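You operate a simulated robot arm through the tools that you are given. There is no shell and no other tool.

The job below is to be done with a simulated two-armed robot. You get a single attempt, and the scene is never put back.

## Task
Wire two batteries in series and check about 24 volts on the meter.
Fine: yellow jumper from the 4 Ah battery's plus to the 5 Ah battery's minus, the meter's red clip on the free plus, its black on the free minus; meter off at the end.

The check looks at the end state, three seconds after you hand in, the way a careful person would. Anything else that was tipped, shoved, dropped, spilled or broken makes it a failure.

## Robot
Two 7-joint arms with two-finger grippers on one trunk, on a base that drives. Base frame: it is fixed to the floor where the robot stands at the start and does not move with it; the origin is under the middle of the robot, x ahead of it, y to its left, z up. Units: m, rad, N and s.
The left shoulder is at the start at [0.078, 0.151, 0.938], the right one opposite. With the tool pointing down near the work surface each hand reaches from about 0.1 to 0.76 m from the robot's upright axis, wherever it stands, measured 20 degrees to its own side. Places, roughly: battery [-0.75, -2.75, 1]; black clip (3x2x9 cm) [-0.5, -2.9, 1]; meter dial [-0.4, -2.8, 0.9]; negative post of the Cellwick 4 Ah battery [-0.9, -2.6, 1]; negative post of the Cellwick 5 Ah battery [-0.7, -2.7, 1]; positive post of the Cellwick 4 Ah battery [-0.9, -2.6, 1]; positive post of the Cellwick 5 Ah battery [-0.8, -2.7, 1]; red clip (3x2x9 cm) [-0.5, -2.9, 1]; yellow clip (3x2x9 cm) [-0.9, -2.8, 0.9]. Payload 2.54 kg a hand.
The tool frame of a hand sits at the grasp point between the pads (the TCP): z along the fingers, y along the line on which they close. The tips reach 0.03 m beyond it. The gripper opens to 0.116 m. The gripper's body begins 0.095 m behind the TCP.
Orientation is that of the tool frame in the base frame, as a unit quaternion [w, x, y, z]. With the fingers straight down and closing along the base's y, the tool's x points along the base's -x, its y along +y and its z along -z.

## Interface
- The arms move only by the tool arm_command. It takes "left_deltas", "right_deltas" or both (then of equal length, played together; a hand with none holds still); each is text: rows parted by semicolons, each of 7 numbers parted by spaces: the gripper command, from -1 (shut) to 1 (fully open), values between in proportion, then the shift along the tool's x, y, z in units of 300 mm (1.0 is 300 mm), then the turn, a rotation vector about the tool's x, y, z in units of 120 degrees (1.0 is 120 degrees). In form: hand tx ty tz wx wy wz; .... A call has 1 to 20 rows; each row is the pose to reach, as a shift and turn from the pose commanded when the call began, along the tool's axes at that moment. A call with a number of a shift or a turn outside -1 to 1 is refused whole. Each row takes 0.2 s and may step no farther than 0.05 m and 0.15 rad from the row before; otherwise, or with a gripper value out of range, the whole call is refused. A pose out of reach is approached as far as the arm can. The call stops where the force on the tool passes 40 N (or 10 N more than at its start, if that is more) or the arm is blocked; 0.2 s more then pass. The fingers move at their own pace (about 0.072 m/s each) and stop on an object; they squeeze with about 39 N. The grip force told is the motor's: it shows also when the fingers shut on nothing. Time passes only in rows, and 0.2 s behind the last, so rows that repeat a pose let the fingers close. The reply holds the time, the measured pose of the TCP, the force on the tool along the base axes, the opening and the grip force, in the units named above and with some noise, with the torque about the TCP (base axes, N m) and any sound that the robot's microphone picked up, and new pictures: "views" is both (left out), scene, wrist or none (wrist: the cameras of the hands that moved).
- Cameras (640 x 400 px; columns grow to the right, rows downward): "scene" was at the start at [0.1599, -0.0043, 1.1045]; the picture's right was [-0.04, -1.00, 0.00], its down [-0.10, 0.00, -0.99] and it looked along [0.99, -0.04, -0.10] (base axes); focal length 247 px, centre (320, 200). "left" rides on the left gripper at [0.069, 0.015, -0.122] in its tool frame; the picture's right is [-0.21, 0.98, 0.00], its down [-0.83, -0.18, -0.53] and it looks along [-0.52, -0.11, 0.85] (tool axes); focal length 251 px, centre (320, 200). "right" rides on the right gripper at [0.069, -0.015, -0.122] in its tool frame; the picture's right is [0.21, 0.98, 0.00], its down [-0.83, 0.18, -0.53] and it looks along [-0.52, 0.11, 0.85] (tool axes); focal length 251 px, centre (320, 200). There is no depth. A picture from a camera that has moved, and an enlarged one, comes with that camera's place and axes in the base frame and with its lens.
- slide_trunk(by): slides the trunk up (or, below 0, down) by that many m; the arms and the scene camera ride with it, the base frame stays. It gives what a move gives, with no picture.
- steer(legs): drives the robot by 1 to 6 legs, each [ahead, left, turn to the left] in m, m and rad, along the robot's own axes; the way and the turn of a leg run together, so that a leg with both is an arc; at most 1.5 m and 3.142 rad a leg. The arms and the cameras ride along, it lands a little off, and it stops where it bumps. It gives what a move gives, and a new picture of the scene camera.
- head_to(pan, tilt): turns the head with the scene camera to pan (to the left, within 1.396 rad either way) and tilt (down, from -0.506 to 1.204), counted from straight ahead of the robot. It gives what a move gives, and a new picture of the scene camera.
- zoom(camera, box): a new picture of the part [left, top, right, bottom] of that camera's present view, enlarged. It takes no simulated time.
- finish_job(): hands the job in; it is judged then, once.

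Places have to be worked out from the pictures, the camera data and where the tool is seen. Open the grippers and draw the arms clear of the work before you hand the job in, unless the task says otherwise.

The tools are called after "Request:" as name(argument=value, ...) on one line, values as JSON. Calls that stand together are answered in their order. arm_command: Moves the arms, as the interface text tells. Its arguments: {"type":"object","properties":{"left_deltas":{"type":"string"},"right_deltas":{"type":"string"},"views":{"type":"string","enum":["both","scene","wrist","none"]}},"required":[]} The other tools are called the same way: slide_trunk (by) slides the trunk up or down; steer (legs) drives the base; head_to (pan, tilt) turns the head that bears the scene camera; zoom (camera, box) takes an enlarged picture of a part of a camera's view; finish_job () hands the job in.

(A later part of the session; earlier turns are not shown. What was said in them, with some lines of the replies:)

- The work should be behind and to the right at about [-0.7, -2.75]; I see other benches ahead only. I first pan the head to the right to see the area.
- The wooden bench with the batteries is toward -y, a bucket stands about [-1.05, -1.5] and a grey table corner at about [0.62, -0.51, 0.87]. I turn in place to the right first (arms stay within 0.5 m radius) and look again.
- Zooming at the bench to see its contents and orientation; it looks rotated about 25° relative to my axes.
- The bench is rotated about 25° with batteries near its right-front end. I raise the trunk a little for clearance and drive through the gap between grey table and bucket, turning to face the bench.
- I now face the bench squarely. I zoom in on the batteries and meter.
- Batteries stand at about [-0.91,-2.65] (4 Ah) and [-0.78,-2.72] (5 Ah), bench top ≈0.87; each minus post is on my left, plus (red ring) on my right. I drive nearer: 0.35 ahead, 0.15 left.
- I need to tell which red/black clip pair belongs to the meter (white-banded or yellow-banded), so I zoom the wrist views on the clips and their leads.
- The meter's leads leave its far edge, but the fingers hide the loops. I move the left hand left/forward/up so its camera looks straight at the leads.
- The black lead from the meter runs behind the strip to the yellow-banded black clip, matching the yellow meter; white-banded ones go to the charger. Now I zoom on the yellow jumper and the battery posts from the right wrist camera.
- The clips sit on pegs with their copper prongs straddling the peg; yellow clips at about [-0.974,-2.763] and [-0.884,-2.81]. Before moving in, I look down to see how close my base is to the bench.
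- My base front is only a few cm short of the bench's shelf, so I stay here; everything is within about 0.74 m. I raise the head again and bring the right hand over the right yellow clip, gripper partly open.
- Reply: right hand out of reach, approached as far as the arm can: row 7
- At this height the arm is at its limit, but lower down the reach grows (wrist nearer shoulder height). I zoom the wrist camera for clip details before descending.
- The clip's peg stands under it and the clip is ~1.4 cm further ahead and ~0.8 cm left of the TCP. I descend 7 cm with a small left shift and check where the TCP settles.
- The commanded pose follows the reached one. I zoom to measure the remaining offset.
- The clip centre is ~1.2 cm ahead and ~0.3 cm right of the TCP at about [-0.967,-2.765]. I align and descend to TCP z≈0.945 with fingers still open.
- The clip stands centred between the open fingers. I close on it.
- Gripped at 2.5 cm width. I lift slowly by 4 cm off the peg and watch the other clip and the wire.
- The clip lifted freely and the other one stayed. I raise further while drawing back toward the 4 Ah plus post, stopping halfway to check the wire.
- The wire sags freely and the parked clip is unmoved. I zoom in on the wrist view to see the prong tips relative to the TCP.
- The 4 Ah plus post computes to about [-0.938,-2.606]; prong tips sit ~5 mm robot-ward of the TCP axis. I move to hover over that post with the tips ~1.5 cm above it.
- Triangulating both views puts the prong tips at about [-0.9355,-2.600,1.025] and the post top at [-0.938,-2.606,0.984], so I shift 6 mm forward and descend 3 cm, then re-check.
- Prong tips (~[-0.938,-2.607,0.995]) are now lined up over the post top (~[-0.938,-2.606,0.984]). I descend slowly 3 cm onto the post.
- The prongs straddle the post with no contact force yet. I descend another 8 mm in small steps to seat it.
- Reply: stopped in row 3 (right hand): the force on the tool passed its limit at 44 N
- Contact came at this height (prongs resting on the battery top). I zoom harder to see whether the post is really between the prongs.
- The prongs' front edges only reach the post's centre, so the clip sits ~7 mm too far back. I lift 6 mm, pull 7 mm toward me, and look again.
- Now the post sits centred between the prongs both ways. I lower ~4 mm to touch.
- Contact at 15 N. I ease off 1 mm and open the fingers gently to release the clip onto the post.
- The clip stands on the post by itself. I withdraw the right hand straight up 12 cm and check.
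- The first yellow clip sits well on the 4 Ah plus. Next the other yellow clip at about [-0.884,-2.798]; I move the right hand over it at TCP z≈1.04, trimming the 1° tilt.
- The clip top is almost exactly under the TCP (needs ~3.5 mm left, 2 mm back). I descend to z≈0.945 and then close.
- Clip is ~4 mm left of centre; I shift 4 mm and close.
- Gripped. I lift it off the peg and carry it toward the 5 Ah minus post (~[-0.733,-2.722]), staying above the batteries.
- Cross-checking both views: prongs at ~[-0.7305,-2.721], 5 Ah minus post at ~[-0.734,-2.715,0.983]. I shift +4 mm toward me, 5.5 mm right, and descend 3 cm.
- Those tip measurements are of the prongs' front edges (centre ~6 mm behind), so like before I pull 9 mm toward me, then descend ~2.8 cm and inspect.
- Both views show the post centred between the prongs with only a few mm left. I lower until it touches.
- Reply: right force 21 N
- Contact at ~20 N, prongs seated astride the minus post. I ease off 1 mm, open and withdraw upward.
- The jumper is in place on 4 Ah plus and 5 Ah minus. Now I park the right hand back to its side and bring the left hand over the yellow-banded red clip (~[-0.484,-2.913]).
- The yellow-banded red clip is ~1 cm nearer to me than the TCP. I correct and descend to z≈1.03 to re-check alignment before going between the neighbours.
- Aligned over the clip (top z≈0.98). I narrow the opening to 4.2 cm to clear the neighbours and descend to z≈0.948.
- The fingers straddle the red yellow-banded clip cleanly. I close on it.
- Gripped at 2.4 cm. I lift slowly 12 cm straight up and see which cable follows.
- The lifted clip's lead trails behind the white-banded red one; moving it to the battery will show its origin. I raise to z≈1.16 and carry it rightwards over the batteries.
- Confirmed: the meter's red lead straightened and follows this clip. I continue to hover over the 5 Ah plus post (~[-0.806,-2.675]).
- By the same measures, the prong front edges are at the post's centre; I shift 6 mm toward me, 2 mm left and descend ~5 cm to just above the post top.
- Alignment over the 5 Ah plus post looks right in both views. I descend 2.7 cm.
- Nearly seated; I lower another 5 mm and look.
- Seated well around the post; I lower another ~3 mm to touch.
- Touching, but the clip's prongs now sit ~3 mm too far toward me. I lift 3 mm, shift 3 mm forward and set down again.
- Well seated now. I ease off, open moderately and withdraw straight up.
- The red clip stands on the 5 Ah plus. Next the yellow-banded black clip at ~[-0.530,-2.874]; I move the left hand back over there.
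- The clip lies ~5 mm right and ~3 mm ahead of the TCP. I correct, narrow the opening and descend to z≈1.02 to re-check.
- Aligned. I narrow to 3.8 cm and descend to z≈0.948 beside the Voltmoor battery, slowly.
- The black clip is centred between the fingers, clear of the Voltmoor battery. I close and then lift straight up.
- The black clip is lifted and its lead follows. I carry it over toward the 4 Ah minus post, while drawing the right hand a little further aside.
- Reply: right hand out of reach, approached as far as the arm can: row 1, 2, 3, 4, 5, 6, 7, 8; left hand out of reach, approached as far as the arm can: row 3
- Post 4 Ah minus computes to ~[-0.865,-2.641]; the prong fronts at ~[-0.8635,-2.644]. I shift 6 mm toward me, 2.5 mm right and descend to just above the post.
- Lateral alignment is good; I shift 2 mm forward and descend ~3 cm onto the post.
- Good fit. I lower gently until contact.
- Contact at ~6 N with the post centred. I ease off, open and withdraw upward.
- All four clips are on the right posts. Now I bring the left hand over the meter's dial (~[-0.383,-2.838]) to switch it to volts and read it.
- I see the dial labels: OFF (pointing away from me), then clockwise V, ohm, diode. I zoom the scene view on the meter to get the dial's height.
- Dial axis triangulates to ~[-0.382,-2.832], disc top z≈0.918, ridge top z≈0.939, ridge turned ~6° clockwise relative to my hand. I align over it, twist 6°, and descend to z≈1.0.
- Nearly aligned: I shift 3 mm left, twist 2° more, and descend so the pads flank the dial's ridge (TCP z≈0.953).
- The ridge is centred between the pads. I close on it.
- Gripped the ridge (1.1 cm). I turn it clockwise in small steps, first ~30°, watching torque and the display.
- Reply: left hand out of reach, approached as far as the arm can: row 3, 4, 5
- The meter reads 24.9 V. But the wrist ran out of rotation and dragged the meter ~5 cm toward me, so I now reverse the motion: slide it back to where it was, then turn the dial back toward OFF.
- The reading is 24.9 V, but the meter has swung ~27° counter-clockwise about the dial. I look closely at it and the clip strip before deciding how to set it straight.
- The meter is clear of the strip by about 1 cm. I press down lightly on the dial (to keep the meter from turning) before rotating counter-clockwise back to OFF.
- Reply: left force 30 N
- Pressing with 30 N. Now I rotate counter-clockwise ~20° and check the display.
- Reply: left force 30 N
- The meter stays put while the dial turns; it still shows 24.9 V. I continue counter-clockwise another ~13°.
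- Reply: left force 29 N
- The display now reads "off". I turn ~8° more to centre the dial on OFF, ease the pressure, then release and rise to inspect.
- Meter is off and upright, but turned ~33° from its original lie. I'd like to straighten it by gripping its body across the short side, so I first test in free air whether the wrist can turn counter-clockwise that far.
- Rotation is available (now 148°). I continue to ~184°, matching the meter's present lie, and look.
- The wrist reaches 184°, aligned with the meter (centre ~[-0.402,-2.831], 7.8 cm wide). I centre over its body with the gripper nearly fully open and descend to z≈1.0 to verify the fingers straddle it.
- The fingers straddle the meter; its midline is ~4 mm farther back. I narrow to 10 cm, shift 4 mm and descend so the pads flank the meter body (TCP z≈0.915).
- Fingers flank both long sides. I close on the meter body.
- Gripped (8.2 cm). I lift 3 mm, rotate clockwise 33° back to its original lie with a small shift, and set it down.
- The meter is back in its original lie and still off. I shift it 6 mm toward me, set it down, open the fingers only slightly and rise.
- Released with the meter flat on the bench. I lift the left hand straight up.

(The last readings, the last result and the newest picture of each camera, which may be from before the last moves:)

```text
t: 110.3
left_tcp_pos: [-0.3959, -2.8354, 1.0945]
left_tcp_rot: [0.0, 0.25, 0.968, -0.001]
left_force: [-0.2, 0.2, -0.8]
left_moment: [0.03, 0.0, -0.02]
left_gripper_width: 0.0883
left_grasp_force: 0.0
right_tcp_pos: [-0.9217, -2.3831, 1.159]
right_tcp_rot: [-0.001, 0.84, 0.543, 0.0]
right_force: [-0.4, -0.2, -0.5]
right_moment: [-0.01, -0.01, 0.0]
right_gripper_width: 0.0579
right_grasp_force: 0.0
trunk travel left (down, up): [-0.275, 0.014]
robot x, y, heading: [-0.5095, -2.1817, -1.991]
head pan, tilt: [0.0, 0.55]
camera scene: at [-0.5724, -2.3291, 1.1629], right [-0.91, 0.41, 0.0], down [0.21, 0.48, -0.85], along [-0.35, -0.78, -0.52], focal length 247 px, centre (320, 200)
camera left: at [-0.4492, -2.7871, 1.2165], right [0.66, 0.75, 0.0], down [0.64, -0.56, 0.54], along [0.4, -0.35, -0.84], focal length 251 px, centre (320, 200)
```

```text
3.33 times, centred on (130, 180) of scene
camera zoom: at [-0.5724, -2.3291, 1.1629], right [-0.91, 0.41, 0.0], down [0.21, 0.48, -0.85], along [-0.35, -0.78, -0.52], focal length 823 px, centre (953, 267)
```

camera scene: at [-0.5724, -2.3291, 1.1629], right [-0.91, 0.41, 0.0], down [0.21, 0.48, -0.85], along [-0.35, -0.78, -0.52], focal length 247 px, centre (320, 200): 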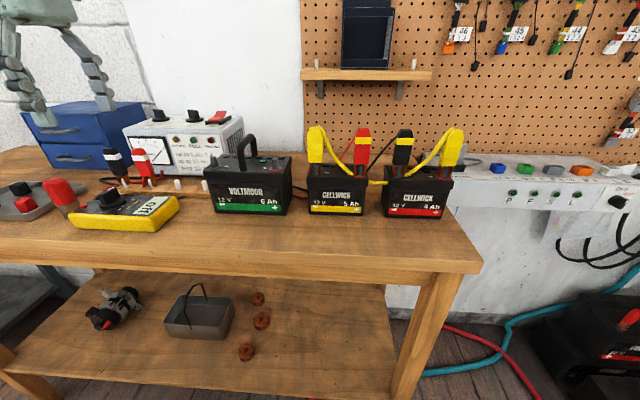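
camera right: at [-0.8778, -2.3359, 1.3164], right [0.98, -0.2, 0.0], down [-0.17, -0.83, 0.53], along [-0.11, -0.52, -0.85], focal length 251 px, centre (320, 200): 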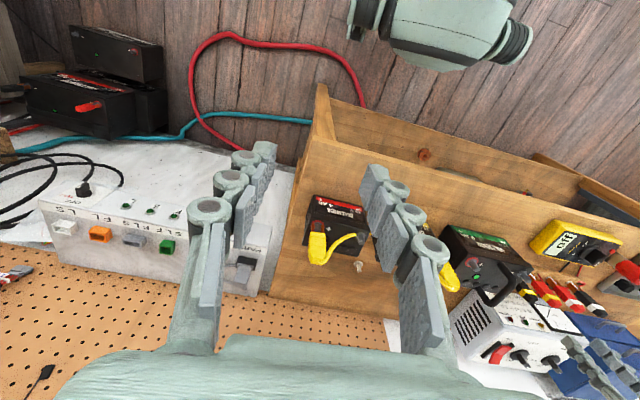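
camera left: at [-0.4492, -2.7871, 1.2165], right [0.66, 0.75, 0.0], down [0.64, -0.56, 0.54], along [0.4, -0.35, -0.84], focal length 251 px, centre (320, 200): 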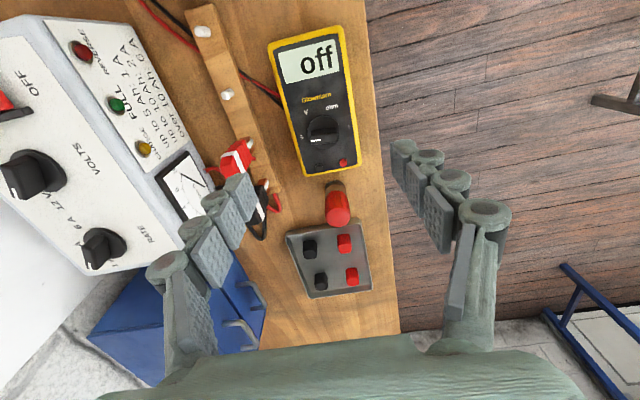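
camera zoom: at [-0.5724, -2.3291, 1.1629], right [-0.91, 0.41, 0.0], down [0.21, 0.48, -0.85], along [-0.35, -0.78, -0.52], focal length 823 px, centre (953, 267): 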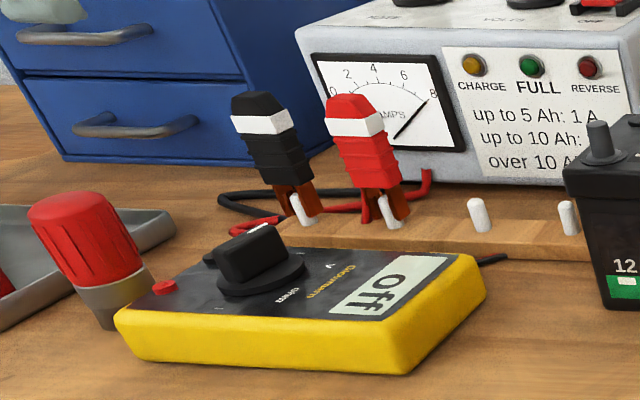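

The meter is straight, flat and off, the dial on its OFF mark, and the brush and clips beside it are untouched. I draw the left arm back clear of the bench.

Request:
arm_command(left_deltas="0.5 0 0 -0.1 0 0 0; 0.5 0.01 0.12 -0.2 0 0 0; 0.5 0.02 0.25 -0.25 0 0 0; 0.5 0.03 0.38 -0.25 0 0 0.05; 0.5 0.04 0.51 -0.25 0 0 0.1; 0.5 0.05 0.64 -0.25 0 0 0.15; 0.5 0.06 0.77 -0.25 0 0 0.2", views="scene")

Request:
zoom(camera="scene", box=[290, 110, 480, 220])

Request:
zoom(camera="scene", box=[0, 70, 300, 250])

```text
t: 111.9
left_tcp_pos: [-0.3564, -2.646, 1.1386]
left_tcp_rot: [0.001, 0.445, 0.895, -0.002]
left_force: [0.2, 0.0, 0.6]
left_moment: [0.01, 0.0, -0.01]
left_gripper_width: 0.0869
left_grasp_force: 0.0
left hand out of reach, approached as far as the arm can: row 5, 6, 7
right_tcp_pos: [-0.9224, -2.3839, 1.1589]
right_tcp_rot: [0.0, 0.839, 0.543, 0.001]
right_force: [-0.8, -0.7, 0.0]
right_moment: [0.03, 0.03, -0.02]
right_gripper_width: 0.0579
right_grasp_force: 0.0
trunk travel left (down, up): [-0.275, 0.014]
robot x, y, heading: [-0.5066, -2.186, -1.984]
head pan, tilt: [0.0, 0.55]
camera scene: at [-0.5721, -2.3295, 1.163], right [-0.91, 0.41, 0.0], down [0.21, 0.48, -0.85], along [-0.35, -0.78, -0.52], focal length 247 px, centre (320, 200)
```

scene: 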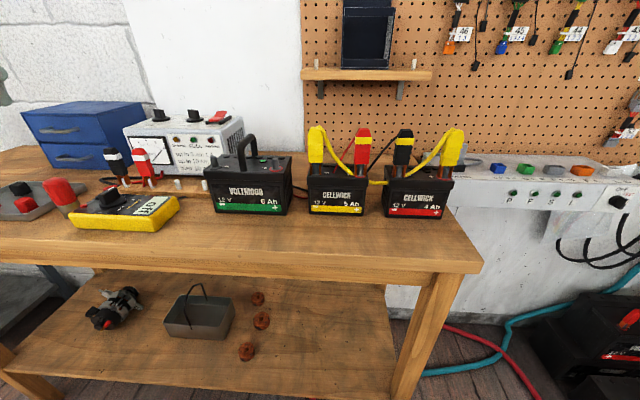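

```text
3.37 times, centred on (385, 165) of scene
camera zoom: at [-0.5721, -2.3295, 1.163], right [-0.91, 0.41, 0.0], down [0.21, 0.48, -0.85], along [-0.35, -0.78, -0.52], focal length 832 px, centre (101, 318)
```

zoom: 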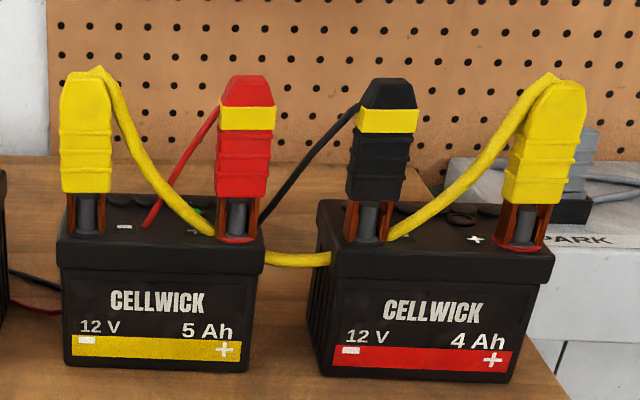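

```text
2.13 times, centred on (150, 160) of scene
camera zoom: at [-0.5721, -2.3295, 1.163], right [-0.91, 0.41, 0.0], down [0.21, 0.48, -0.85], along [-0.35, -0.78, -0.52], focal length 527 px, centre (683, 285)
```

zoom: 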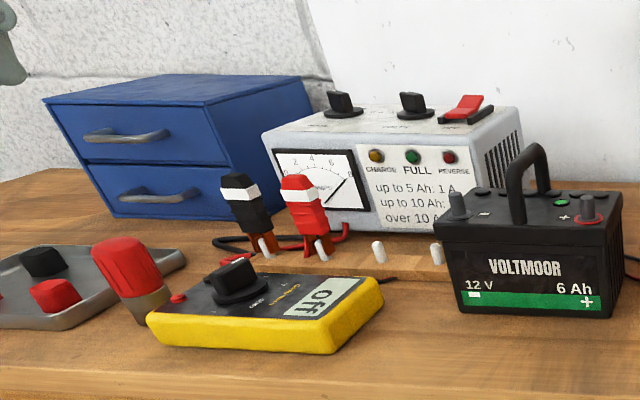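

All four clips stand on the right posts (the meter confirmed 24.9 V), the meter is off, and nothing else has moved. I open both grippers fully with arms held clear, then hand in.

Request:
arm_command(left_deltas="1 0 0 0 0 0 0; 1 0 0 0 0 0 0; 1 0 0 0 0 0 0; 1 0 0 0 0 0 0", right_deltas="1 0 0 0 0 0 0; 1 0 0 0 0 0 0; 1 0 0 0 0 0 0; 1 0 0 0 0 0 0", views="scene")

```text
t: 112.9
left_tcp_pos: [-0.3565, -2.648, 1.1394]
left_tcp_rot: [0.0, 0.445, 0.896, -0.001]
left_force: [0.2, 0.3, -0.1]
left_moment: [0.01, 0.01, 0.0]
left_gripper_width: 0.116
left_grasp_force: 0.0
right_tcp_pos: [-0.9219, -2.3843, 1.1584]
right_tcp_rot: [0.001, 0.839, 0.543, 0.0]
right_force: [0.7, 0.1, 0.3]
right_moment: [-0.01, 0.03, 0.02]
right_gripper_width: 0.1159
right_grasp_force: 0.1
trunk travel left (down, up): [-0.275, 0.014]
robot x, y, heading: [-0.5063, -2.1867, -1.986]
head pan, tilt: [0.0, 0.55]
camera scene: at [-0.572, -2.3299, 1.1629], right [-0.91, 0.41, 0.0], down [0.21, 0.48, -0.85], along [-0.35, -0.78, -0.52], focal length 247 px, centre (320, 200)
```

scene: 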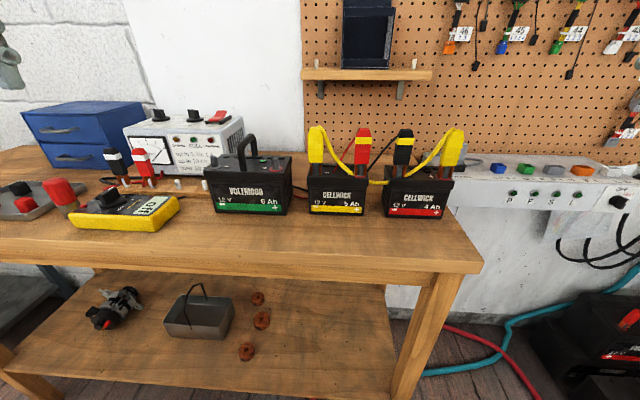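

Both grippers are open and clear, the wiring is complete and the meter shows "off". I hand the job in.

Request:
finish_job()

```text
The job is handed in.
```

The two Cellwick batteries are wired in series. The meter read 24.9 V across them and is now switched off. I've handed the job in and don't have the verdict yet.

- **Jumper:** the yellow jumper runs from the 4 Ah battery's plus to the 5 Ah battery's minus.
- **Meter clips:** the red clip is on the 5 Ah plus and the black clip is on the 4 Ah minus. I used the yellow-banded pair, because those leads go to the meter. The white-banded pair belongs to the charger and stayed where it was.
- **Meter moved:** while I turned the dial, the wrist reached its limit, dragged the meter about 5 cm and swung it roughly 33°. I turned the dial back to off, then gripped the meter and set it back to its original angle, within about 1 cm of where it started.

The last pictures show nothing else tipped or moved. Both grippers are open and the arms are back from the bench.
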